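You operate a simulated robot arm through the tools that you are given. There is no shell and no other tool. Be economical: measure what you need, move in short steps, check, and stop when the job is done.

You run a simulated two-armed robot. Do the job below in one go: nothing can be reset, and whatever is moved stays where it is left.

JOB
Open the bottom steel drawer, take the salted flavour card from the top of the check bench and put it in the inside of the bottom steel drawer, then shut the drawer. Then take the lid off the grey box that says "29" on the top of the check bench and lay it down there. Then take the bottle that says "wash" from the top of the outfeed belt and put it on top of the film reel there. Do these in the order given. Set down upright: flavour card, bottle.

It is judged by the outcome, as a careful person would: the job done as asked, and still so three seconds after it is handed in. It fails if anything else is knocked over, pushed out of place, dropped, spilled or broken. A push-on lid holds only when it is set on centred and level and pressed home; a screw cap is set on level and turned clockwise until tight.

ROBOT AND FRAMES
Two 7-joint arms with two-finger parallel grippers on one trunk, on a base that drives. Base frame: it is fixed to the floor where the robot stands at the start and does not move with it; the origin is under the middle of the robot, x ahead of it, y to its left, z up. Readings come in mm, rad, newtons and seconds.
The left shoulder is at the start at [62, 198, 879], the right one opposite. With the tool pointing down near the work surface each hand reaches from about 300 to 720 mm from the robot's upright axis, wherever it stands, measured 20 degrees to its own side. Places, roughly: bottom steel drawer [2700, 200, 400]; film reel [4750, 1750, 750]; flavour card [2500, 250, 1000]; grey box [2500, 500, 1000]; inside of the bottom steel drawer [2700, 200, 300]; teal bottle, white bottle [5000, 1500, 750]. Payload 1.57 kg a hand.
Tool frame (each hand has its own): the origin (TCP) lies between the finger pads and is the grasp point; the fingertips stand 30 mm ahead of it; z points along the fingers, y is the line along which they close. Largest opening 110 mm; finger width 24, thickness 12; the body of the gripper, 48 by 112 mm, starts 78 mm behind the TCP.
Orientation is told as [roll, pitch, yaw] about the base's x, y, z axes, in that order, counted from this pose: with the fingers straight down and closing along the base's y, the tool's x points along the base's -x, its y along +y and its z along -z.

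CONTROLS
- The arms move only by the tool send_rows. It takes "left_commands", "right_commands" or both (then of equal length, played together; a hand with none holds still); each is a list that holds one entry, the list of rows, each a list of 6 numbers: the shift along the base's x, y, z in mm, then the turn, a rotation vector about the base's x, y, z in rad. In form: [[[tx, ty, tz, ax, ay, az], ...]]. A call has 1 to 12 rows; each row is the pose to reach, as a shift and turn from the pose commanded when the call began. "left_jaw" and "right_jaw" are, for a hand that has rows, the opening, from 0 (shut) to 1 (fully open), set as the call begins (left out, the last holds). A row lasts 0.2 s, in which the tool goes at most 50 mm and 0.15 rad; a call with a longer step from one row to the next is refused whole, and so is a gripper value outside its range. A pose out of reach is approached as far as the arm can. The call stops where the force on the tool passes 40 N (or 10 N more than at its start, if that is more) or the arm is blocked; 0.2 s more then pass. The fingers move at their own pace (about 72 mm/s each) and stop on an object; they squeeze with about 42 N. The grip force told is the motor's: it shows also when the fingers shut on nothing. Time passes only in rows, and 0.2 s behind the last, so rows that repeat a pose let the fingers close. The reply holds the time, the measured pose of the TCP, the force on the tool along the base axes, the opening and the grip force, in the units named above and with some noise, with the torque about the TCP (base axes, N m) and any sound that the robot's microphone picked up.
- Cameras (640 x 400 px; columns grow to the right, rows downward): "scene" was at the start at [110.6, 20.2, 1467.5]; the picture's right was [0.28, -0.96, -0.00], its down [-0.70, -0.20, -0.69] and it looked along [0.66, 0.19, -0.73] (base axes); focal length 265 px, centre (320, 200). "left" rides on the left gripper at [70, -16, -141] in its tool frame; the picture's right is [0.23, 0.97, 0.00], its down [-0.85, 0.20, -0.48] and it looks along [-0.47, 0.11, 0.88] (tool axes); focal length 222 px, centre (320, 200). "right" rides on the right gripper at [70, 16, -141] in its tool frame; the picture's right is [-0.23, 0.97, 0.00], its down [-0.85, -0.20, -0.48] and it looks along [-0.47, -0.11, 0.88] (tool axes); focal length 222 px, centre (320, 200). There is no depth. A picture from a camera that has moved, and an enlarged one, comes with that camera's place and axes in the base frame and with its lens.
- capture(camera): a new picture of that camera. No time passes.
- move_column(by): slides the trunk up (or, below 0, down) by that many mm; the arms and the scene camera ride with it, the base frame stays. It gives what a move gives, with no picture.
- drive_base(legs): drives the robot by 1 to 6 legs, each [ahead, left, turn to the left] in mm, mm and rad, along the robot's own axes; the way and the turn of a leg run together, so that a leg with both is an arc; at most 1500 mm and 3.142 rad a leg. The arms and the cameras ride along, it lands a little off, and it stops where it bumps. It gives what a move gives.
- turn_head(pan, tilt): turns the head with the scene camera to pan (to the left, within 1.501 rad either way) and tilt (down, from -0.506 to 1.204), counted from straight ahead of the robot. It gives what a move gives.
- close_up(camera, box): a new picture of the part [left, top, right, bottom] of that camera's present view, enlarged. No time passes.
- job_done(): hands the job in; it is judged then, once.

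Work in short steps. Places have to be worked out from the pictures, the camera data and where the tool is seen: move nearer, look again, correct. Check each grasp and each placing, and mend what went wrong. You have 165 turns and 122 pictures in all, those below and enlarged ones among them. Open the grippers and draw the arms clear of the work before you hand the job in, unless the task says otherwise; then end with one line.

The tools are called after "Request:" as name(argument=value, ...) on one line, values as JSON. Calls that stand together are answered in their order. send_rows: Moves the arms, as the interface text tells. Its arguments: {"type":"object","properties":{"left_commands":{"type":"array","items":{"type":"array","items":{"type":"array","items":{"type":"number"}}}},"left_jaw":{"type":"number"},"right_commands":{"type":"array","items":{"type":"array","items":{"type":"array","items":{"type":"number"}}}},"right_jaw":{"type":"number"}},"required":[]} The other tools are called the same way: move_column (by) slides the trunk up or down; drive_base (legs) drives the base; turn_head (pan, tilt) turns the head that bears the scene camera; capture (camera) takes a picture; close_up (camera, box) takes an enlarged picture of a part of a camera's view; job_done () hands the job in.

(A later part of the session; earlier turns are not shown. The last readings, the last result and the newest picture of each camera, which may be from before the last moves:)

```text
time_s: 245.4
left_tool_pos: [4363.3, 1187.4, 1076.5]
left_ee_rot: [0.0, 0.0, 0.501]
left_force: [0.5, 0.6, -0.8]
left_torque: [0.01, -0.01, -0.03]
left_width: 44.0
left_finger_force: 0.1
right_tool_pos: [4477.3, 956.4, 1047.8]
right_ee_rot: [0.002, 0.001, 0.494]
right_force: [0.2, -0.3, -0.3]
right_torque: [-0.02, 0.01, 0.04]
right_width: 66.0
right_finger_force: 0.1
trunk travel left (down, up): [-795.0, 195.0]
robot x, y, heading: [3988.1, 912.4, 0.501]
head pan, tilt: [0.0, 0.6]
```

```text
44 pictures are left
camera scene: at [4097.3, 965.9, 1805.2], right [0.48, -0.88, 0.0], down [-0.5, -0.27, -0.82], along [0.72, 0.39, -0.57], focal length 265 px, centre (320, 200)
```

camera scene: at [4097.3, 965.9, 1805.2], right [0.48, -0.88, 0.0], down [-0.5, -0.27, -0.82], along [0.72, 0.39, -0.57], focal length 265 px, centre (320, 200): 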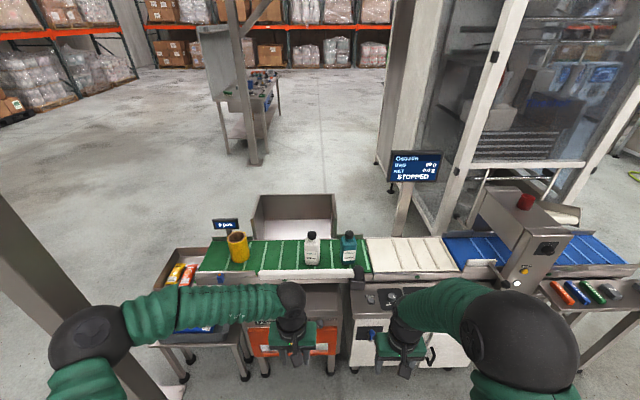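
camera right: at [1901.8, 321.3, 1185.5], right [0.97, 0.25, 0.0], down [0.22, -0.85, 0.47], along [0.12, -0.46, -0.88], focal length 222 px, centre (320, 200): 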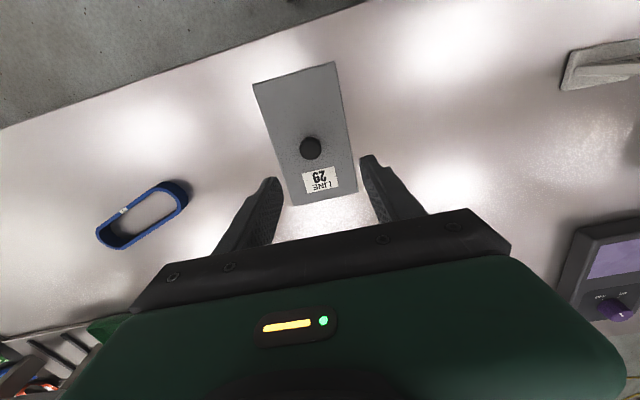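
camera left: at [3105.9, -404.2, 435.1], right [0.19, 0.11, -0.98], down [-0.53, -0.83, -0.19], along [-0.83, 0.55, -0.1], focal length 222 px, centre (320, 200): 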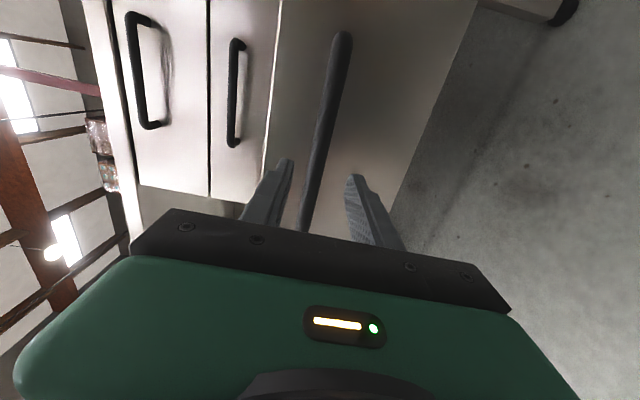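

Facing the belt: reel at left, WASH bottle and teal one ahead. Zoom in.

Request:
close_up(camera="scene", box=[190, 190, 400, 320])

```text
3.05 times, centred on (295, 255) of scene
camera zoom: at [4097.3, 965.9, 1805.2], right [0.48, -0.88, 0.0], down [-0.5, -0.27, -0.82], along [0.72, 0.39, -0.57], focal length 807 px, centre (396, 32)
```

zoom: 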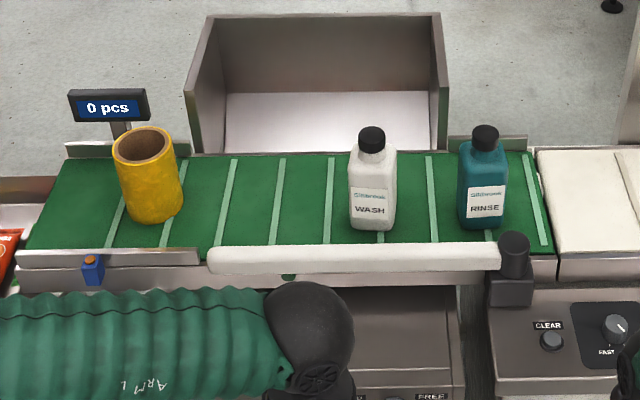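

Bottle ≈(4925,1468) on belt z≈750, top ≈960, ~80 mm square; reel ≈160 tall, Ø97. Drive to put the bottle ~650 ahead/150 left, and raise trunk a bit.

Request:
move_column(by=100)

Request:
drive_base(legs=[[430, -112, -0.01]])

Request:
turn_head(pan=0.2, tilt=0.8)

Request:
capture(camera="scene")

Request:
capture(camera="left")

```text
time_s: 246.8
left_tool_pos: [4362.8, 1186.5, 1175.9]
left_ee_rot: [0.0, -0.004, 0.5]
left_force: [0.9, -0.5, -0.3]
left_torque: [-0.01, 0.0, 0.03]
left_width: 44.0
left_finger_force: 0.1
right_tool_pos: [4475.5, 956.5, 1148.7]
right_ee_rot: [0.002, 0.0, 0.494]
right_force: [-0.9, -0.5, -0.4]
right_torque: [0.01, 0.02, 0.01]
right_width: 65.9
right_finger_force: 0.1
trunk travel left (down, up): [-895.0, 95.0]
robot x, y, heading: [3990.4, 909.4, 0.499]
head pan, tilt: [0.0, 0.6]
```

```text
time_s: 249.5
left_tool_pos: [4807.8, 1289.7, 1178.5]
left_ee_rot: [0.0, -0.005, 0.487]
left_force: [-0.6, -0.3, 0.9]
left_torque: [0.0, 0.04, 0.01]
left_width: 44.1
left_finger_force: 0.1
right_tool_pos: [4917.7, 1056.9, 1149.5]
right_ee_rot: [0.0, -0.002, 0.478]
right_force: [0.1, -0.1, -0.3]
right_torque: [0.01, 0.02, 0.04]
right_width: 66.0
right_finger_force: 0.0
trunk travel left (down, up): [-895.0, 95.0]
robot x, y, heading: [4431.6, 1019.5, 0.485]
head pan, tilt: [0.0, 0.6]
```

```text
time_s: 250.3
left_tool_pos: [4809.8, 1290.7, 1176.5]
left_ee_rot: [0.001, -0.006, 0.487]
left_force: [0.4, 0.1, -0.7]
left_torque: [0.0, 0.02, 0.01]
left_width: 43.7
left_finger_force: 0.0
right_tool_pos: [4919.2, 1055.6, 1150.5]
right_ee_rot: [0.002, -0.002, 0.479]
right_force: [-0.1, -0.3, 0.7]
right_torque: [0.0, -0.03, 0.01]
right_width: 66.1
right_finger_force: 0.1
trunk travel left (down, up): [-895.0, 95.0]
robot x, y, heading: [4434.4, 1018.6, 0.481]
head pan, tilt: [0.201, 0.799]
```

```text
42 pictures are left
camera scene: at [4525.3, 1083.2, 1888.5], right [0.63, -0.78, 0.0], down [-0.56, -0.45, -0.7], along [0.54, 0.44, -0.72], focal length 265 px, centre (320, 200)
```

scene: 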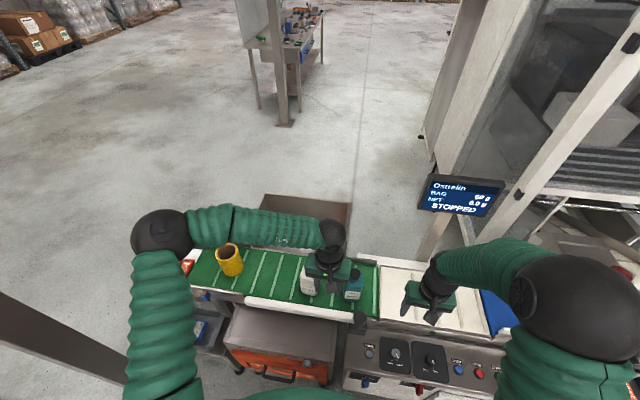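

```text
41 pictures are left
camera left: at [4754.3, 1241.7, 1319.0], right [-0.66, 0.75, 0.0], down [0.66, 0.57, 0.48], along [0.37, 0.32, -0.88], focal length 222 px, centre (320, 200)
```

left: 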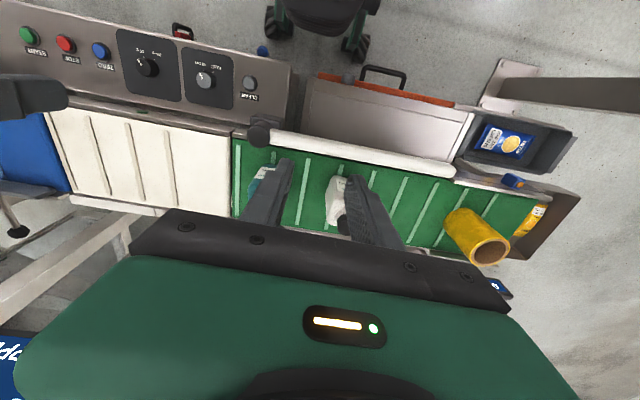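

Move the left hand (opened) above the estimated bottle position and look.

Request:
send_rows(left_commands=[[[22, 34, 0, 0, 0, 0], [44, 68, 0, 0, 0, 0], [66, 102, 0, 0, 0, 0], [88, 136, 0, 0, 0, 0], [110, 170, 0, 0, 0, 0], [110, 170, -40, 0, 0, 0]]], left_jaw=0.95)

Request:
capture(camera="left")

```text
time_s: 251.7
left_tool_pos: [4922.1, 1460.2, 1135.8]
left_ee_rot: [0.001, -0.004, 0.484]
left_force: [0.6, 1.0, -0.6]
left_torque: [0.01, 0.0, 0.01]
left_width: 104.5
left_finger_force: 0.0
right_tool_pos: [4919.0, 1056.8, 1149.6]
right_ee_rot: [0.002, 0.001, 0.479]
right_force: [0.3, -0.1, -0.9]
right_torque: [0.01, -0.01, -0.01]
right_width: 65.9
right_finger_force: 0.0
trunk travel left (down, up): [-895.0, 95.0]
robot x, y, heading: [4432.6, 1021.3, 0.488]
head pan, tilt: [0.201, 0.799]
```

```text
40 pictures are left
camera left: at [4866.0, 1412.8, 1277.9], right [-0.66, 0.76, 0.0], down [0.66, 0.57, 0.48], along [0.36, 0.32, -0.88], focal length 222 px, centre (320, 200)
```

left: 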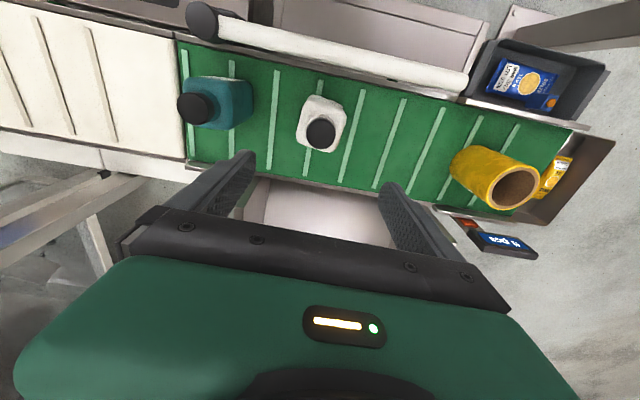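

Cap centred almost under the TCP. Descend to ~1010 and look again to fix the cap height.

Request:
send_rows(left_commands=[[[-2, -1, -40, 0, 0, 0], [-4, -1, -80, 0, 0, 0], [-5, -1, -120, 0, 0, 0]]])

Request:
close_up(camera="left", box=[220, 80, 420, 240])

```text
time_s: 252.5
left_tool_pos: [4913.5, 1457.2, 1018.0]
left_ee_rot: [-0.001, -0.005, 0.488]
left_force: [0.7, 0.1, -0.1]
left_torque: [-0.03, 0.02, 0.01]
left_width: 104.3
left_finger_force: 0.0
right_tool_pos: [4918.5, 1057.0, 1150.0]
right_ee_rot: [0.0, 0.0, 0.477]
right_force: [-0.8, -0.4, -0.2]
right_torque: [-0.02, -0.03, 0.03]
right_width: 65.7
right_finger_force: 0.1
trunk travel left (down, up): [-895.0, 95.0]
robot x, y, heading: [4431.2, 1017.0, 0.483]
head pan, tilt: [0.201, 0.799]
```

```text
2.50 times, centred on (320, 160) of left
camera zoom: at [4858.7, 1409.3, 1159.3], right [-0.66, 0.75, 0.0], down [0.66, 0.57, 0.48], along [0.37, 0.32, -0.88], focal length 555 px, centre (320, 300)
```

zoom: 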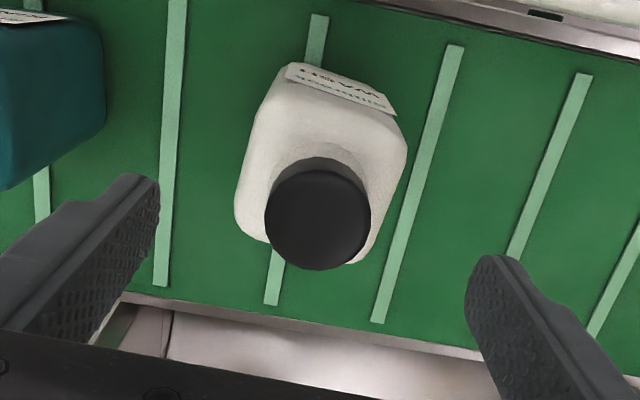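

Cap top z≈966, centred. Descend to TCP 954 and close on the cap.

Request:
send_rows(left_commands=[[[3, 1, -30, 0, 0, 0], [3, 1, -50, 0, 0, 0], [3, 1, -64, 0, 0, 0]]])

Request:
close_up(camera="left", box=[220, 80, 420, 240])

```text
time_s: 253.3
left_tool_pos: [4917.4, 1458.9, 952.9]
left_ee_rot: [-0.001, -0.005, 0.487]
left_force: [0.1, -0.6, -0.7]
left_torque: [-0.02, 0.01, -0.01]
left_width: 104.8
left_finger_force: 0.0
right_tool_pos: [4918.3, 1056.7, 1148.5]
right_ee_rot: [0.001, -0.002, 0.479]
right_force: [0.8, 0.5, -0.6]
right_torque: [0.02, 0.0, 0.01]
right_width: 66.0
right_finger_force: 0.0
trunk travel left (down, up): [-895.0, 95.0]
robot x, y, heading: [4431.0, 1018.8, 0.484]
head pan, tilt: [0.201, 0.799]
```

```text
2.50 times, centred on (320, 160) of left
camera zoom: at [4862.3, 1410.5, 1094.7], right [-0.66, 0.75, 0.0], down [0.66, 0.57, 0.48], along [0.37, 0.32, -0.88], focal length 555 px, centre (320, 300)
```

zoom: 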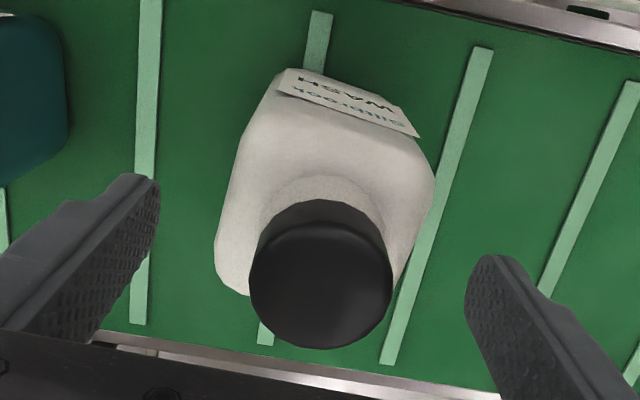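

Good alignment. Close the gripper.

Request:
send_rows(left_commands=[[[-3, -1, 0, 0, 0, 0], [-3, -1, 0, 0, 0, 0], [-3, -1, 0, 0, 0, 0], [-3, -1, 0, 0, 0, 0], [-3, -1, 0, 0, 0, 0]]], left_jaw=0)

Request:
close_up(camera="left", box=[220, 80, 420, 240])

```text
time_s: 254.5
left_tool_pos: [4914.6, 1458.5, 952.8]
left_ee_rot: [0.002, -0.005, 0.487]
left_force: [-0.4, 1.2, -0.5]
left_torque: [0.15, 0.03, 0.14]
left_width: 43.1
left_finger_force: 42.4
right_tool_pos: [4918.7, 1056.9, 1149.6]
right_ee_rot: [-0.001, 0.0, 0.478]
right_force: [-0.7, 0.7, 0.3]
right_torque: [-0.01, -0.01, -0.03]
right_width: 66.1
right_finger_force: 0.0
trunk travel left (down, up): [-895.0, 95.0]
robot x, y, heading: [4434.9, 1019.4, 0.479]
head pan, tilt: [0.201, 0.799]
```

```text
2.50 times, centred on (320, 160) of left
camera zoom: at [4859.3, 1410.7, 1094.6], right [-0.66, 0.75, 0.0], down [0.66, 0.57, 0.48], along [0.36, 0.32, -0.88], focal length 555 px, centre (320, 300)
```

zoom: 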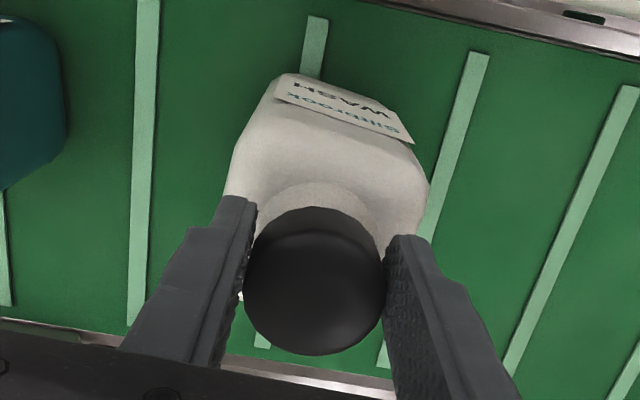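

Cap gripped (43 mm). Lift 30 and check weight/slip.

Request:
send_rows(left_commands=[[[0, 0, 5, 0, 0, 0], [0, 0, 15, 0, 0, 0], [0, 0, 30, 0, 0, 0], [0, 0, 30, 0, 0, 0]]])

Request:
capture(camera="left")

```text
time_s: 255.5
left_tool_pos: [4916.4, 1459.7, 983.2]
left_ee_rot: [-0.001, -0.004, 0.486]
left_force: [0.5, 0.0, -8.5]
left_torque: [0.0, 0.08, -0.02]
left_width: 43.1
left_finger_force: 41.4
right_tool_pos: [4919.5, 1057.9, 1148.3]
right_ee_rot: [0.004, -0.001, 0.479]
right_force: [-0.4, -0.8, -0.4]
right_torque: [0.01, 0.01, -0.01]
right_width: 65.9
right_finger_force: 0.1
trunk travel left (down, up): [-895.0, 95.0]
robot x, y, heading: [4429.9, 1017.2, 0.485]
head pan, tilt: [0.201, 0.799]
```

```text
36 pictures are left
camera left: at [4861.8, 1411.6, 1123.9], right [-0.66, 0.75, 0.0], down [0.66, 0.58, 0.48], along [0.36, 0.32, -0.88], focal length 222 px, centre (320, 200)
```

left: 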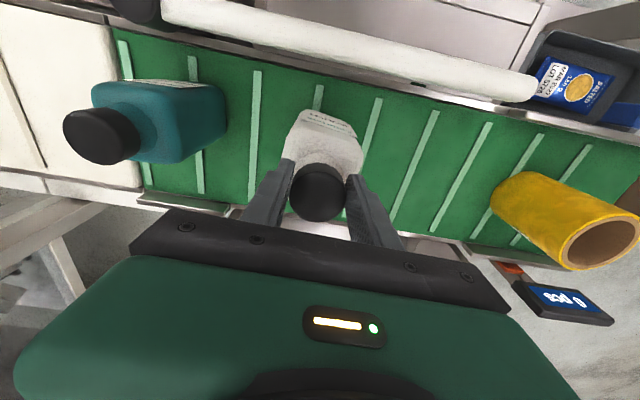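

Bottle (≈0.87 kg) lifts cleanly. Raise with the arm 100 and the trunk 95.

Request:
send_rows(left_commands=[[[0, 0, 20, 0, 0, 0], [0, 0, 45, 0, 0, 0], [0, 0, 70, 0, 0, 0], [0, 0, 95, 0, 0, 0], [0, 0, 115, 0, 0, 0]]])

Request:
move_column(by=93)

Request:
turn_head(pan=0.4, tilt=0.8)

Request:
capture(camera="scene")

```text
time_s: 256.7
left_tool_pos: [4915.0, 1459.8, 1098.9]
left_ee_rot: [-0.001, -0.006, 0.487]
left_force: [0.1, 0.9, -7.4]
left_torque: [-0.04, 0.05, -0.02]
left_width: 43.1
left_finger_force: 42.2
right_tool_pos: [4918.0, 1058.2, 1149.7]
right_ee_rot: [0.003, -0.001, 0.479]
right_force: [-0.3, -0.3, 0.0]
right_torque: [0.03, 0.0, 0.06]
right_width: 66.1
right_finger_force: 0.1
trunk travel left (down, up): [-895.0, 95.0]
robot x, y, heading: [4435.3, 1019.0, 0.491]
head pan, tilt: [0.201, 0.799]
```

```text
time_s: 257.9
left_tool_pos: [4916.3, 1460.2, 1190.9]
left_ee_rot: [0.001, -0.004, 0.486]
left_force: [-0.6, -0.4, -8.3]
left_torque: [0.0, 0.07, 0.0]
left_width: 43.3
left_finger_force: 41.8
right_tool_pos: [4920.0, 1056.3, 1242.4]
right_ee_rot: [0.002, 0.0, 0.479]
right_force: [0.1, -0.5, -0.4]
right_torque: [-0.07, 0.02, 0.02]
right_width: 65.9
right_finger_force: 0.1
trunk travel left (down, up): [-988.0, 2.0]
robot x, y, heading: [4434.3, 1016.7, 0.483]
head pan, tilt: [0.201, 0.799]
```

```text
time_s: 258.7
left_tool_pos: [4914.6, 1459.9, 1190.6]
left_ee_rot: [0.0, -0.002, 0.486]
left_force: [-0.1, -0.7, -7.7]
left_torque: [-0.02, 0.06, -0.01]
left_width: 43.4
left_finger_force: 42.0
right_tool_pos: [4918.4, 1058.3, 1242.5]
right_ee_rot: [0.001, 0.0, 0.478]
right_force: [-0.1, 0.5, -0.6]
right_torque: [-0.02, -0.03, 0.0]
right_width: 65.9
right_finger_force: 0.1
trunk travel left (down, up): [-988.0, 2.0]
robot x, y, heading: [4431.7, 1019.6, 0.488]
head pan, tilt: [0.4, 0.799]
```

```text
35 pictures are left
camera scene: at [4517.4, 1097.8, 1981.1], right [0.77, -0.64, 0.0], down [-0.46, -0.56, -0.69], along [0.44, 0.54, -0.72], focal length 265 px, centre (320, 200)
```

scene: 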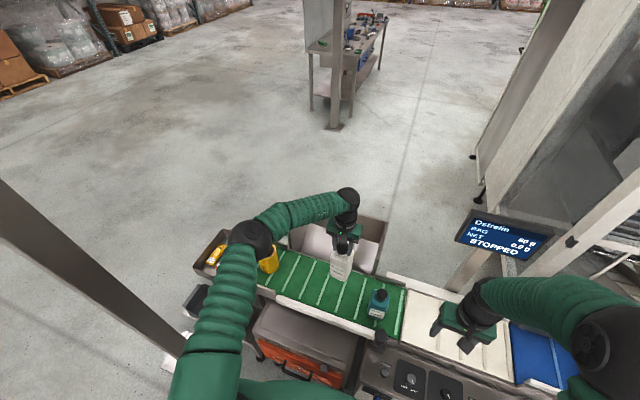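

Bottle bottom ≈987, above the reel (≈913). Drive left 370 so the bottle comes over the reel, then look.

Request:
drive_base(legs=[[0, 300, 0]])

Request:
capture(camera="scene")

Request:
capture(camera="left")

```text
time_s: 260.7
left_tool_pos: [4777.5, 1719.4, 1191.9]
left_ee_rot: [0.01, -0.005, 0.488]
left_force: [1.6, -0.7, -8.9]
left_torque: [-0.08, 0.02, 0.0]
left_width: 43.3
left_finger_force: 41.9
right_tool_pos: [4783.8, 1317.0, 1240.2]
right_ee_rot: [0.01, 0.001, 0.481]
right_force: [0.0, 0.1, 0.5]
right_torque: [0.04, -0.03, 0.0]
right_width: 66.1
right_finger_force: 0.1
trunk travel left (down, up): [-988.0, 2.0]
robot x, y, heading: [4288.0, 1287.9, 0.489]
head pan, tilt: [0.4, 0.799]
```

```text
34 pictures are left
camera scene: at [4381.8, 1354.9, 1981.3], right [0.78, -0.63, -0.01], down [-0.46, -0.55, -0.7], along [0.43, 0.54, -0.72], focal length 265 px, centre (320, 200)
```

scene: 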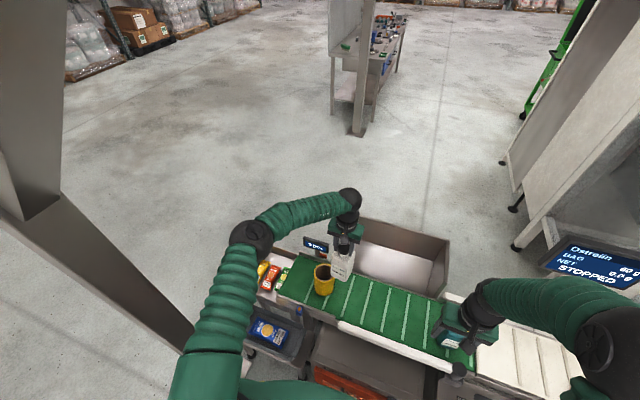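

```text
33 pictures are left
camera left: at [4723.6, 1671.0, 1333.7], right [-0.66, 0.75, 0.01], down [0.66, 0.57, 0.48], along [0.36, 0.32, -0.88], focal length 222 px, centre (320, 200)
```

left: 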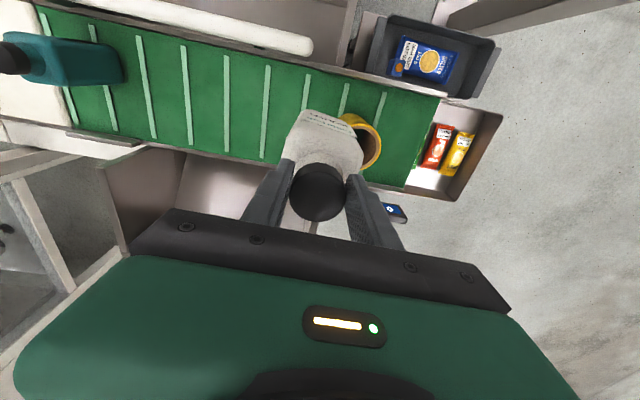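

Zoom on the reel in both views to pin its rim centre.

Request:
close_up(camera="scene", box=[270, 200, 390, 320])

Request:
close_up(camera="left", box=[280, 80, 420, 240])

```text
3.33 times, centred on (330, 260) of scene
camera zoom: at [4381.8, 1354.9, 1981.3], right [0.78, -0.63, -0.01], down [-0.46, -0.55, -0.7], along [0.43, 0.54, -0.72], focal length 883 px, centre (287, 0)
```

zoom: 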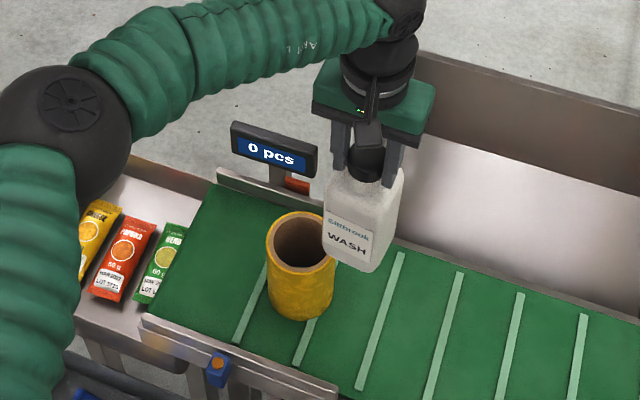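

```text
2.50 times, centred on (350, 160) of left
camera zoom: at [4723.6, 1671.0, 1333.7], right [-0.66, 0.75, 0.01], down [0.66, 0.57, 0.48], along [0.36, 0.32, -0.88], focal length 555 px, centre (245, 300)
```

zoom: 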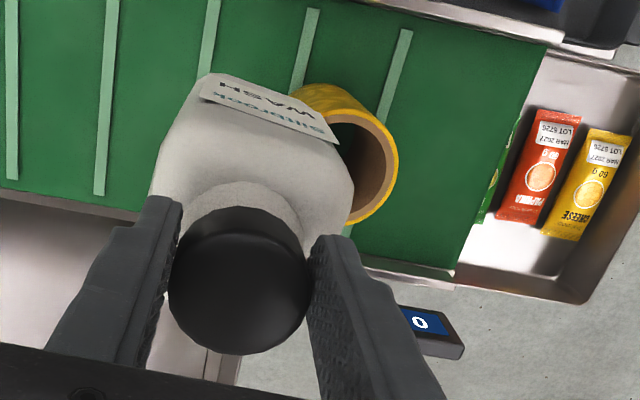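

Reel rim centre ≈(4763,1808,≈903). Drive left 85 and ahead 25, then fine-adjust with the arm.

Request:
drive_base(legs=[[25, 82, 0]])

Request:
close_up(camera="scene", box=[270, 180, 410, 320])

Request:
close_up(camera="left", box=[220, 60, 420, 240])

```text
time_s: 261.8
left_tool_pos: [4771.0, 1772.6, 1200.0]
left_ee_rot: [0.025, -0.013, 0.479]
left_force: [0.8, -2.7, -7.1]
left_torque: [-0.13, 0.02, -0.02]
left_width: 43.2
left_finger_force: 41.8
right_tool_pos: [4773.3, 1369.2, 1238.4]
right_ee_rot: [0.028, -0.004, 0.473]
right_force: [0.4, -1.5, -0.2]
right_torque: [0.14, 0.02, -0.03]
right_width: 66.2
right_finger_force: 0.1
trunk travel left (down, up): [-988.0, 2.0]
robot x, y, heading: [4276.9, 1366.9, 0.488]
head pan, tilt: [0.4, 0.799]
```

```text
2.86 times, centred on (340, 250) of scene
camera zoom: at [4371.3, 1411.4, 1982.0], right [0.78, -0.63, -0.02], down [-0.46, -0.54, -0.7], along [0.43, 0.55, -0.71], focal length 757 px, centre (263, 57)
```

zoom: 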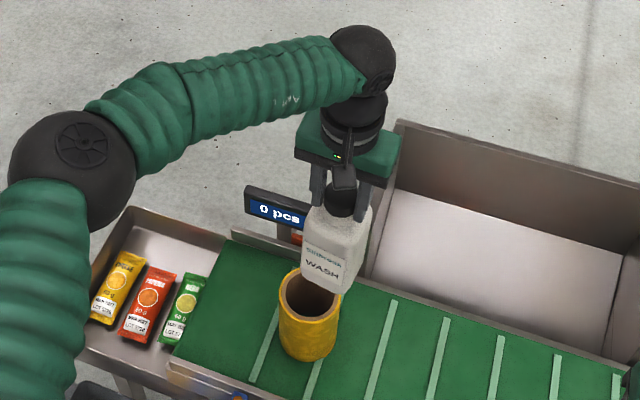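

```text
2.22 times, centred on (320, 150) of left
camera zoom: at [4715.9, 1721.6, 1340.7], right [-0.65, 0.76, 0.02], down [0.67, 0.56, 0.49], along [0.36, 0.34, -0.87], focal length 494 px, centre (320, 311)
```

zoom: 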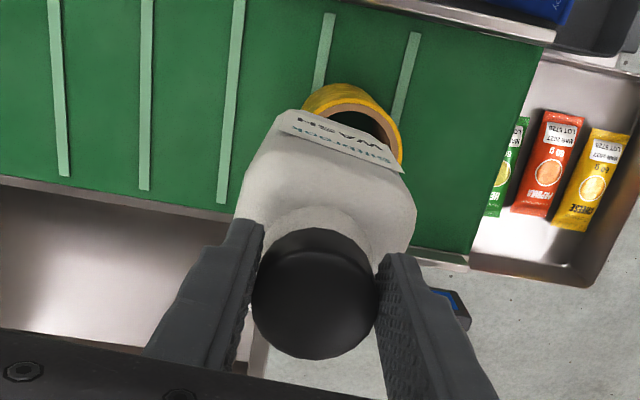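

The robot is rolling slightly (0.027 rad): the base seems to be riding against something on its left. Go back right 80 and look at the floor on the left.

Request:
drive_base(legs=[[0, -110, 0]])

Request:
turn_head(pan=1.3, tilt=1.1)

Request:
capture(camera="scene")

```text
time_s: 263.0
left_tool_pos: [4804.3, 1715.1, 1194.9]
left_ee_rot: [-0.004, -0.01, 0.485]
left_force: [-0.9, 2.5, -7.4]
left_torque: [0.03, 0.13, 0.02]
left_width: 43.1
left_finger_force: 42.5
right_tool_pos: [4808.1, 1311.3, 1245.8]
right_ee_rot: [-0.004, -0.004, 0.476]
right_force: [-0.4, 0.9, 0.0]
right_torque: [-0.08, -0.03, 0.03]
right_width: 66.0
right_finger_force: 0.0
trunk travel left (down, up): [-988.0, 2.0]
robot x, y, heading: [4326.4, 1271.1, 0.489]
head pan, tilt: [0.4, 0.799]
```

```text
time_s: 264.2
left_tool_pos: [4785.6, 1742.2, 1190.9]
left_ee_rot: [-0.028, -0.011, 0.488]
left_force: [-1.7, 2.0, -8.0]
left_torque: [0.04, 0.15, 0.05]
left_width: 43.5
left_finger_force: 42.2
right_tool_pos: [4789.4, 1340.6, 1250.7]
right_ee_rot: [-0.028, -0.01, 0.48]
right_force: [-0.1, 0.1, -0.3]
right_torque: [-0.11, -0.02, 0.01]
right_width: 65.9
right_finger_force: 0.0
trunk travel left (down, up): [-988.0, 2.0]
robot x, y, heading: [4325.1, 1272.5, 0.484]
head pan, tilt: [1.3, 1.1]
```

```text
28 pictures are left
camera scene: at [4318.4, 1405.3, 1956.7], right [0.98, 0.21, 0.0], down [0.2, -0.88, -0.43], along [-0.09, 0.42, -0.9], focal length 265 px, centre (320, 200)
```

scene: 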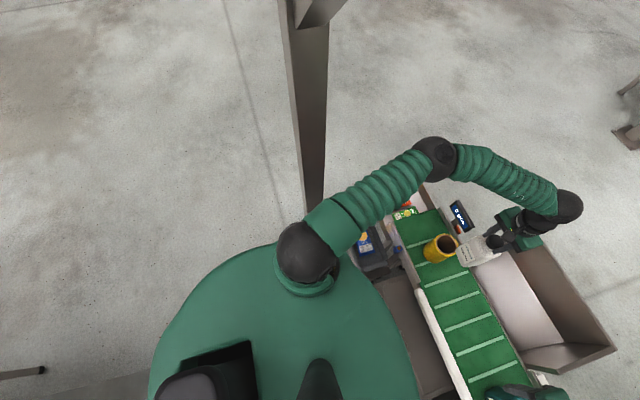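

Roll is now the opposite sign, so the robot seems to be swaying. Hold still and watch.

Request:
send_rows(left_commands=[[[0, 0, 0, 0, 0, 0], [0, 0, 0, 0, 0, 0], [0, 0, 0, 0, 0, 0], [0, 0, 0, 0, 0, 0], [0, 0, 0, 0, 0, 0]]])

Request:
send_rows(left_commands=[[[0, 0, 0, 0, 0, 0], [0, 0, 0, 0, 0, 0], [0, 0, 0, 0, 0, 0], [0, 0, 0, 0, 0, 0], [0, 0, 0, 0, 0, 0], [0, 0, 0, 0, 0, 0], [0, 0, 0, 0, 0, 0], [0, 0, 0, 0, 0, 0]]])

```text
time_s: 265.4
left_tool_pos: [4812.2, 1694.4, 1198.4]
left_ee_rot: [0.008, -0.012, 0.478]
left_force: [1.9, -0.9, -8.2]
left_torque: [-0.1, 0.01, -0.04]
left_width: 43.2
left_finger_force: 42.3
right_tool_pos: [4816.1, 1292.4, 1243.6]
right_ee_rot: [0.008, -0.007, 0.471]
right_force: [0.6, -0.8, -0.6]
right_torque: [0.03, 0.03, -0.04]
right_width: 66.0
right_finger_force: 0.0
trunk travel left (down, up): [-988.0, 2.0]
robot x, y, heading: [4332.0, 1270.3, 0.486]
head pan, tilt: [1.3, 1.1]
```

```text
time_s: 267.2
left_tool_pos: [4804.7, 1710.3, 1195.3]
left_ee_rot: [-0.002, -0.011, 0.483]
left_force: [-0.4, -0.4, -8.3]
left_torque: [-0.04, 0.07, 0.01]
left_width: 43.0
left_finger_force: 42.3
right_tool_pos: [4807.0, 1306.7, 1244.9]
right_ee_rot: [-0.001, -0.007, 0.472]
right_force: [-0.2, -0.1, -0.2]
right_torque: [0.05, -0.01, -0.03]
right_width: 66.2
right_finger_force: 0.0
trunk travel left (down, up): [-988.0, 2.0]
robot x, y, heading: [4334.1, 1270.8, 0.488]
head pan, tilt: [1.3, 1.1]
```

It was just a decaying sway from driving with a high column (no bump). I drive left 100 and wait until it settles.

Request:
drive_base(legs=[[5, 50, 0], [5, 50, 0]])

Request:
turn_head(pan=0.4, tilt=0.8)

Request:
send_rows(left_commands=[[[0, 0, 0, 0, 0, 0], [0, 0, 0, 0, 0, 0], [0, 0, 0, 0, 0, 0], [0, 0, 0, 0, 0, 0], [0, 0, 0, 0, 0, 0], [0, 0, 0, 0, 0, 0], [0, 0, 0, 0, 0, 0], [0, 0, 0, 0, 0, 0], [0, 0, 0, 0, 0, 0], [0, 0, 0, 0, 0, 0], [0, 0, 0, 0, 0, 0], [0, 0, 0, 0, 0, 0]]])

Request:
close_up(camera="scene", box=[270, 180, 410, 320])

Request:
close_up(camera="left", box=[220, 60, 420, 240])

```text
time_s: 268.6
left_tool_pos: [4757.5, 1816.4, 1195.7]
left_ee_rot: [-0.012, -0.012, 0.486]
left_force: [0.0, 0.0, -7.0]
left_torque: [0.02, 0.07, -0.08]
left_width: 43.1
left_finger_force: 42.0
right_tool_pos: [4760.7, 1413.0, 1247.5]
right_ee_rot: [-0.013, -0.008, 0.476]
right_force: [0.5, 0.2, 0.1]
right_torque: [0.01, -0.02, 0.0]
right_width: 66.3
right_finger_force: 0.0
trunk travel left (down, up): [-988.0, 2.0]
robot x, y, heading: [4290.3, 1368.2, 0.485]
head pan, tilt: [1.3, 1.1]
```

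```text
time_s: 269.9
left_tool_pos: [4760.2, 1808.8, 1195.8]
left_ee_rot: [-0.008, -0.015, 0.485]
left_force: [-0.3, -0.2, -7.8]
left_torque: [-0.08, 0.05, 0.02]
left_width: 42.8
left_finger_force: 42.1
right_tool_pos: [4762.4, 1404.9, 1247.9]
right_ee_rot: [-0.005, -0.007, 0.477]
right_force: [0.1, 0.5, -0.2]
right_torque: [-0.01, 0.03, -0.02]
right_width: 66.0
right_finger_force: 0.2
trunk travel left (down, up): [-988.0, 2.0]
robot x, y, heading: [4289.6, 1364.1, 0.483]
head pan, tilt: [0.4, 0.799]
```

```text
time_s: 272.4
left_tool_pos: [4761.4, 1806.6, 1197.6]
left_ee_rot: [-0.006, -0.014, 0.484]
left_force: [-0.4, -0.9, -8.1]
left_torque: [-0.01, 0.05, 0.01]
left_width: 42.9
left_finger_force: 42.1
right_tool_pos: [4763.9, 1403.0, 1247.9]
right_ee_rot: [-0.005, -0.009, 0.476]
right_force: [0.5, 0.4, -0.2]
right_torque: [-0.01, 0.04, -0.03]
right_width: 65.9
right_finger_force: 0.0
trunk travel left (down, up): [-988.0, 2.0]
robot x, y, heading: [4291.7, 1367.9, 0.481]
head pan, tilt: [0.4, 0.799]
```

```text
2.86 times, centred on (340, 250) of scene
camera zoom: at [4374.1, 1445.6, 1981.1], right [0.77, -0.63, 0.0], down [-0.46, -0.56, -0.69], along [0.44, 0.54, -0.72], focal length 757 px, centre (263, 57)
```

zoom: 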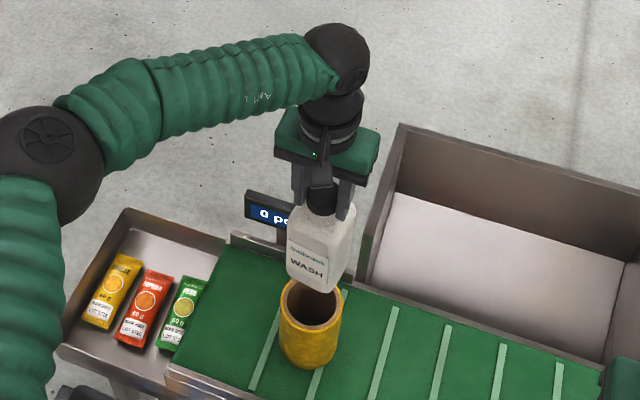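

```text
2.22 times, centred on (320, 150) of left
camera zoom: at [4704.7, 1759.1, 1337.4], right [-0.65, 0.76, -0.01], down [0.66, 0.57, 0.49], along [0.37, 0.32, -0.87], focal length 494 px, centre (320, 311)
```

zoom: 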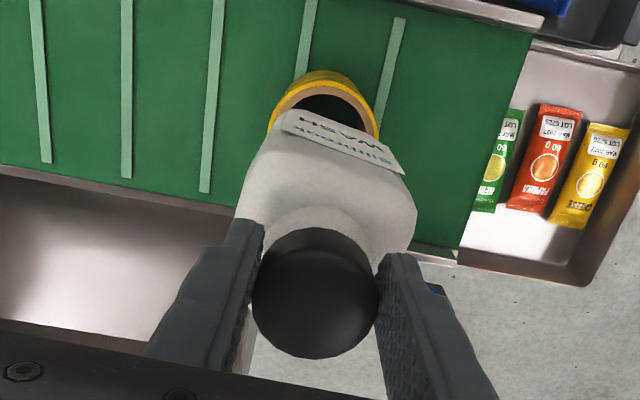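

Settled, nearly over the reel (centre ≈(4763,1811)). Level the tool and descend until the bottle bottom is ~20 above the rim, then compare.

Request:
send_rows(left_commands=[[[1, 2, -15, 0.003, 0.007, 0], [3, 4, -30, 0.006, 0.014, 0], [3, 4, -45, 0.006, 0.014, 0], [3, 4, -58, 0.006, 0.014, 0], [3, 4, -66, 0.006, 0.014, 0], [3, 4, -66, 0.006, 0.014, 0], [3, 4, -66, 0.006, 0.014, 0]]])

Request:
close_up(camera="scene", box=[280, 200, 380, 300])

Request:
close_up(camera="left", box=[220, 60, 420, 240])

```text
time_s: 274.1
left_tool_pos: [4765.4, 1809.6, 1130.5]
left_ee_rot: [0.007, -0.002, 0.484]
left_force: [0.0, 1.5, -8.4]
left_torque: [-0.01, 0.03, -0.02]
left_width: 42.6
left_finger_force: 42.2
right_tool_pos: [4761.9, 1402.9, 1247.2]
right_ee_rot: [-0.003, -0.01, 0.476]
right_force: [-0.3, 0.2, -0.4]
right_torque: [0.01, 0.0, 0.01]
right_width: 65.7
right_finger_force: 0.0
trunk travel left (down, up): [-988.0, 2.0]
robot x, y, heading: [4290.8, 1369.0, 0.478]
head pan, tilt: [0.4, 0.799]
```

```text
4.00 times, centred on (330, 250) of scene
camera zoom: at [4374.3, 1444.6, 1981.1], right [0.77, -0.63, 0.0], down [-0.46, -0.56, -0.69], along [0.44, 0.54, -0.72], focal length 1060 px, centre (280, 0)
```

zoom: 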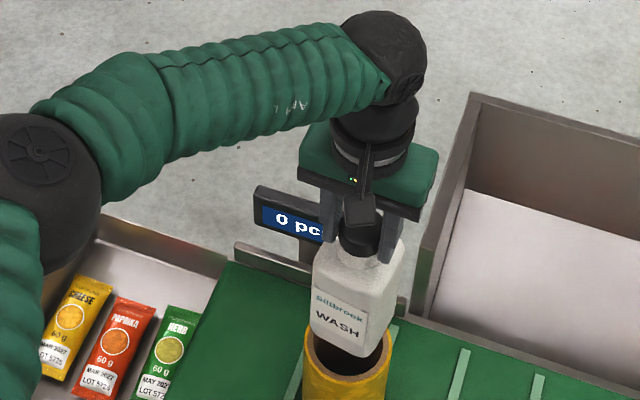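

```text
2.22 times, centred on (320, 150) of left
camera zoom: at [4710.4, 1760.0, 1272.4], right [-0.65, 0.76, 0.01], down [0.66, 0.57, 0.48], along [0.36, 0.32, -0.88], focal length 494 px, centre (320, 311)
```

zoom: 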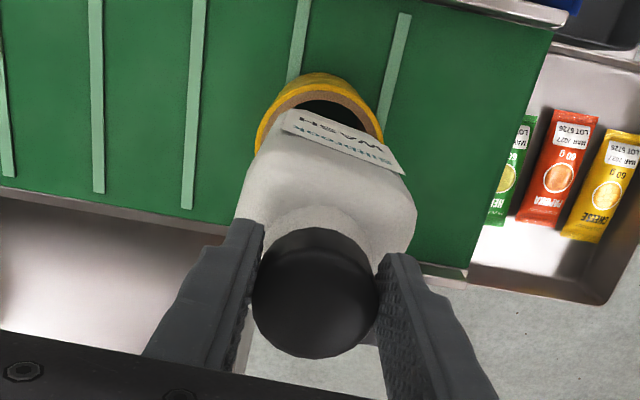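

Alignment within a few mm in both views. Descend slowly to contact.

Request:
send_rows(left_commands=[[[0, 0, -5, 0, 0, 0], [0, 0, -10, 0, 0, 0], [0, 0, -14, 0, 0, 0], [0, 0, -14, 0, 0, 0]]])

Request:
send_rows(left_commands=[[[0, 0, -3, 0, 0, 0], [0, 0, -6, 0, 0, 0], [0, 0, -6, 0, 0, 0]]])

Request:
close_up(camera="scene", box=[280, 220, 380, 320])

```text
time_s: 275.1
left_tool_pos: [4764.6, 1810.2, 1117.7]
left_ee_rot: [0.006, -0.005, 0.485]
left_force: [-0.3, 0.2, -8.9]
left_torque: [-0.01, 0.06, 0.01]
left_width: 43.0
left_finger_force: 41.9
right_tool_pos: [4764.0, 1402.7, 1248.0]
right_ee_rot: [-0.004, -0.007, 0.478]
right_force: [0.3, 0.9, -0.2]
right_torque: [0.0, 0.0, 0.01]
right_width: 65.9
right_finger_force: 0.1
trunk travel left (down, up): [-988.0, 2.0]
robot x, y, heading: [4290.0, 1366.2, 0.486]
head pan, tilt: [0.4, 0.799]
```

```text
time_s: 275.9
left_tool_pos: [4764.5, 1808.6, 1110.9]
left_ee_rot: [0.007, -0.003, 0.483]
left_force: [-0.5, 1.0, -7.2]
left_torque: [-0.01, 0.06, -0.02]
left_width: 43.1
left_finger_force: 42.1
right_tool_pos: [4763.1, 1401.9, 1247.1]
right_ee_rot: [-0.004, -0.009, 0.477]
right_force: [-0.3, -0.4, 0.5]
right_torque: [-0.01, 0.01, 0.02]
right_width: 66.3
right_finger_force: 0.0
trunk travel left (down, up): [-988.0, 2.0]
robot x, y, heading: [4288.8, 1366.7, 0.482]
head pan, tilt: [0.4, 0.799]
```

```text
4.00 times, centred on (330, 270) of scene
camera zoom: at [4374.7, 1444.7, 1981.1], right [0.77, -0.63, 0.0], down [-0.46, -0.56, -0.69], along [0.44, 0.54, -0.72], focal length 1060 px, centre (280, -80)
```

zoom: 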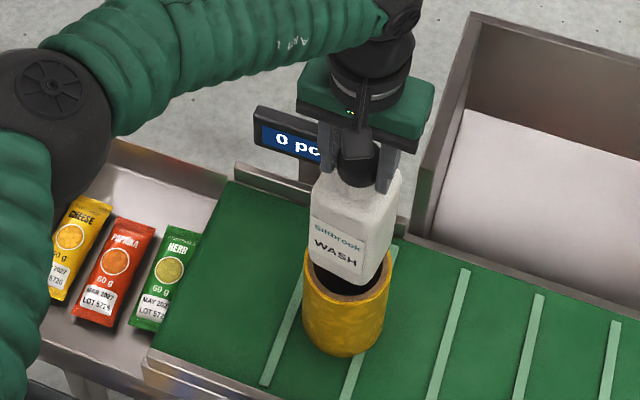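

No contact yet. The bottle sits ~8 mm too far ahead (both cameras agree); shift (−7,−3) and continue down.

Request:
send_rows(left_commands=[[[-4, -2, 0, 0, 0, 0], [-7, -3, 0, 0, 0, 0], [-7, -3, -4, 0, 0, 0], [-7, -3, -8, 0, 0, 0]]])

Request:
close_up(camera="scene", box=[290, 230, 370, 310])

Request:
close_up(camera="left", box=[220, 60, 420, 240])

```text
time_s: 276.9
left_tool_pos: [4757.3, 1807.8, 1102.8]
left_ee_rot: [0.008, -0.005, 0.484]
left_force: [0.5, -0.2, -8.0]
left_torque: [-0.1, 0.03, 0.02]
left_width: 43.0
left_finger_force: 42.2
right_tool_pos: [4763.8, 1402.2, 1246.5]
right_ee_rot: [-0.002, -0.008, 0.477]
right_force: [0.0, 0.5, 0.6]
right_torque: [-0.01, 0.04, 0.0]
right_width: 66.2
right_finger_force: 0.2
trunk travel left (down, up): [-988.0, 2.0]
robot x, y, heading: [4291.5, 1364.4, 0.49]
head pan, tilt: [0.4, 0.799]
```

```text
5.00 times, centred on (330, 270) of scene
camera zoom: at [4375.1, 1444.9, 1981.1], right [0.77, -0.63, 0.0], down [-0.46, -0.56, -0.69], along [0.44, 0.54, -0.72], focal length 1324 px, centre (270, -150)
```

zoom: 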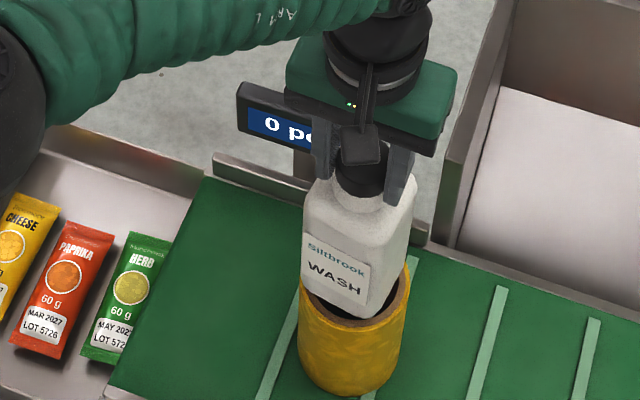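

```text
2.22 times, centred on (320, 150) of left
camera zoom: at [4703.2, 1759.0, 1243.9], right [-0.65, 0.76, 0.01], down [0.66, 0.57, 0.48], along [0.36, 0.32, -0.88], focal length 494 px, centre (320, 311)
```

zoom: 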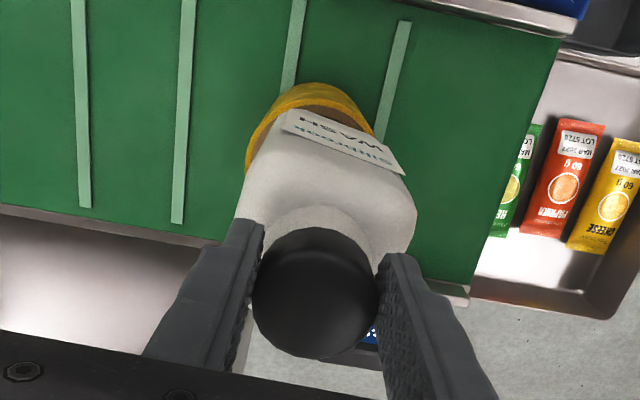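

Still above the rim (rim is lower, ≈888). Small correction (+3,−3), continue down to contact.

Request:
send_rows(left_commands=[[[3, -3, 0, 0, 0, 0], [3, -3, -4, 0, 0, 0], [3, -3, -8, 0, 0, 0]]])

Request:
send_rows(left_commands=[[[0, 0, -3, 0, 0, 0], [0, 0, -5, 0, 0, 0]]])

```text
time_s: 277.6
left_tool_pos: [4760.1, 1804.4, 1095.4]
left_ee_rot: [0.007, -0.007, 0.485]
left_force: [1.2, 1.0, -6.1]
left_torque: [-0.07, -0.12, 0.03]
left_width: 42.8
left_finger_force: 42.0
right_tool_pos: [4763.4, 1402.0, 1247.3]
right_ee_rot: [-0.003, -0.01, 0.476]
right_force: [0.3, 0.6, 0.2]
right_torque: [-0.01, 0.01, 0.01]
right_width: 66.1
right_finger_force: 0.0
trunk travel left (down, up): [-988.0, 2.0]
robot x, y, heading: [4290.9, 1364.5, 0.484]
head pan, tilt: [0.4, 0.799]
```

```text
time_s: 278.2
left_tool_pos: [4759.6, 1804.0, 1095.6]
left_ee_rot: [0.007, -0.012, 0.486]
left_force: [0.9, 3.4, 24.9]
left_torque: [-0.21, -0.31, 0.09]
left_width: 42.8
left_finger_force: 41.6
right_tool_pos: [4760.1, 1398.7, 1249.2]
right_ee_rot: [-0.001, -0.011, 0.478]
right_force: [-0.1, -0.4, 0.5]
right_torque: [0.0, 0.05, 0.0]
right_width: 66.2
right_finger_force: 0.1
trunk travel left (down, up): [-988.0, 2.0]
robot x, y, heading: [4291.3, 1365.2, 0.492]
head pan, tilt: [0.4, 0.799]
```

Contact: bottle is on the rim. Ease the push and check alignment before releasing.

Request:
send_rows(left_commands=[[[0, 0, 4, 0, 0, 0], [0, 0, 4, 0, 0, 0]]])

Request:
close_up(camera="scene", box=[290, 230, 370, 310])

Request:
close_up(camera="left", box=[220, 60, 420, 240])

```text
time_s: 278.9
left_tool_pos: [4758.7, 1802.1, 1095.9]
left_ee_rot: [0.008, -0.006, 0.484]
left_force: [5.5, 2.5, 10.8]
left_torque: [0.19, -1.47, 0.23]
left_width: 42.9
left_finger_force: 41.9
right_tool_pos: [4762.4, 1401.7, 1249.0]
right_ee_rot: [-0.002, -0.009, 0.476]
right_force: [-0.3, 0.2, -0.1]
right_torque: [-0.03, -0.03, 0.04]
right_width: 66.0
right_finger_force: 0.0
trunk travel left (down, up): [-988.0, 2.0]
robot x, y, heading: [4292.3, 1363.3, 0.487]
head pan, tilt: [0.4, 0.799]
```

```text
5.00 times, centred on (330, 270) of scene
camera zoom: at [4370.5, 1441.8, 1981.4], right [0.77, -0.63, 0.0], down [-0.45, -0.56, -0.7], along [0.44, 0.54, -0.72], focal length 1324 px, centre (270, -150)
```

zoom: 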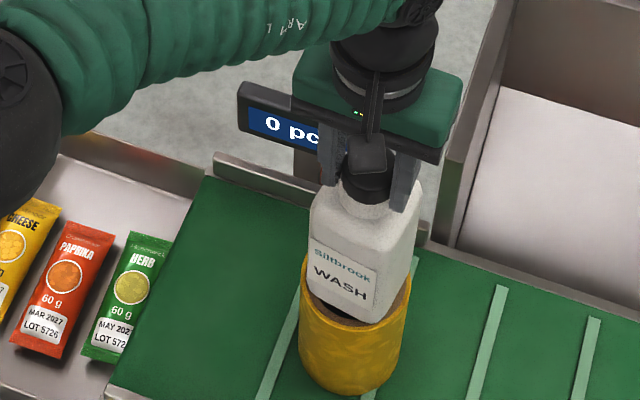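

```text
2.22 times, centred on (320, 150) of left
camera zoom: at [4704.0, 1753.9, 1236.0], right [-0.65, 0.76, 0.01], down [0.66, 0.57, 0.49], along [0.36, 0.32, -0.87], focal length 494 px, centre (320, 311)
```

zoom: 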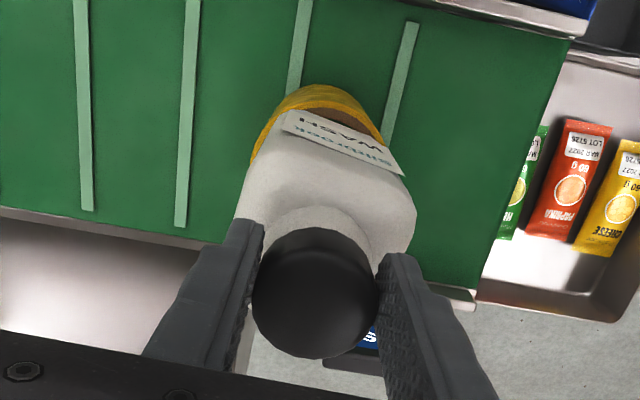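

Zoom further to judge how the bottle base sits on the rim.

Request:
close_up(camera="scene", box=[312, 270, 362, 312])

```text
9.52 times, centred on (337, 291) of scene
camera zoom: at [4370.5, 1441.8, 1981.4], right [0.77, -0.63, 0.0], down [-0.45, -0.56, -0.7], along [0.44, 0.54, -0.72], focal length 2523 px, centre (158, -667)
```

zoom: 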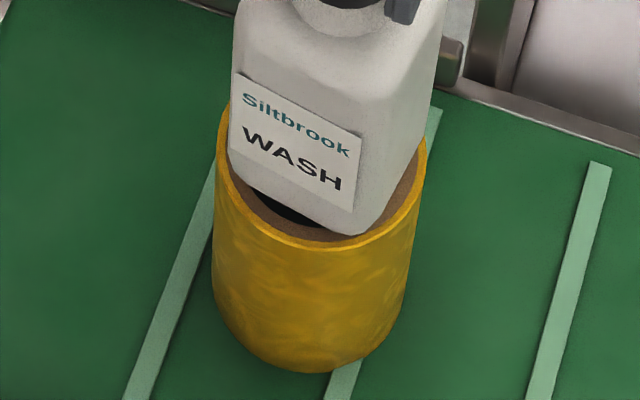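

Both front corners rest on the rim with only a sliver of hole visible; offset ≈6 mm — stable. Relieve residual force before opening.

Request:
send_rows(left_commands=[[[1, 0, 2, 0, 0, 0], [2, 1, 2, 0, 0, 0], [2, 1, 2, 0, 0, 0]]])

```text
time_s: 279.6
left_tool_pos: [4760.3, 1803.4, 1094.3]
left_ee_rot: [0.007, 0.0, 0.484]
left_force: [-2.7, -1.0, -2.2]
left_torque: [-0.29, 0.35, -0.06]
left_width: 42.9
left_finger_force: 41.9
right_tool_pos: [4763.1, 1402.5, 1247.4]
right_ee_rot: [-0.003, -0.011, 0.477]
right_force: [0.1, 0.3, -0.3]
right_torque: [0.0, 0.0, 0.0]
right_width: 65.9
right_finger_force: 0.0
trunk travel left (down, up): [-988.0, 2.0]
robot x, y, heading: [4292.9, 1367.3, 0.486]
head pan, tilt: [0.4, 0.799]
```

Forces are low and the weight is mostly on the reel. Open the gripper.

Request:
send_rows(left_commands=[[[0, 0, 0, 0, 0, 0], [0, 0, 0, 0, 0, 0], [0, 0, 0, 0, 0, 0]]], left_jaw=0.8)

Request:
close_up(camera="left", box=[220, 60, 420, 240])

```text
time_s: 280.4
left_tool_pos: [4762.7, 1803.0, 1095.9]
left_ee_rot: [0.009, -0.005, 0.486]
left_force: [-0.7, 0.2, 0.7]
left_torque: [-0.01, -0.02, 0.01]
left_width: 87.9
left_finger_force: 0.1
right_tool_pos: [4763.7, 1402.8, 1247.8]
right_ee_rot: [-0.005, -0.01, 0.477]
right_force: [-0.8, -0.5, -0.3]
right_torque: [0.03, 0.05, -0.02]
right_width: 66.1
right_finger_force: 0.1
trunk travel left (down, up): [-988.0, 2.0]
robot x, y, heading: [4293.0, 1365.2, 0.489]
head pan, tilt: [0.4, 0.799]
```

```text
2.22 times, centred on (320, 150) of left
camera zoom: at [4707.1, 1755.3, 1237.5], right [-0.65, 0.76, 0.01], down [0.66, 0.57, 0.48], along [0.36, 0.32, -0.87], focal length 494 px, centre (320, 311)
```

zoom: 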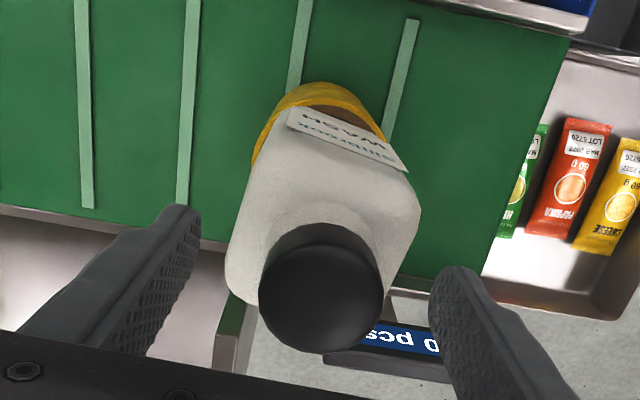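

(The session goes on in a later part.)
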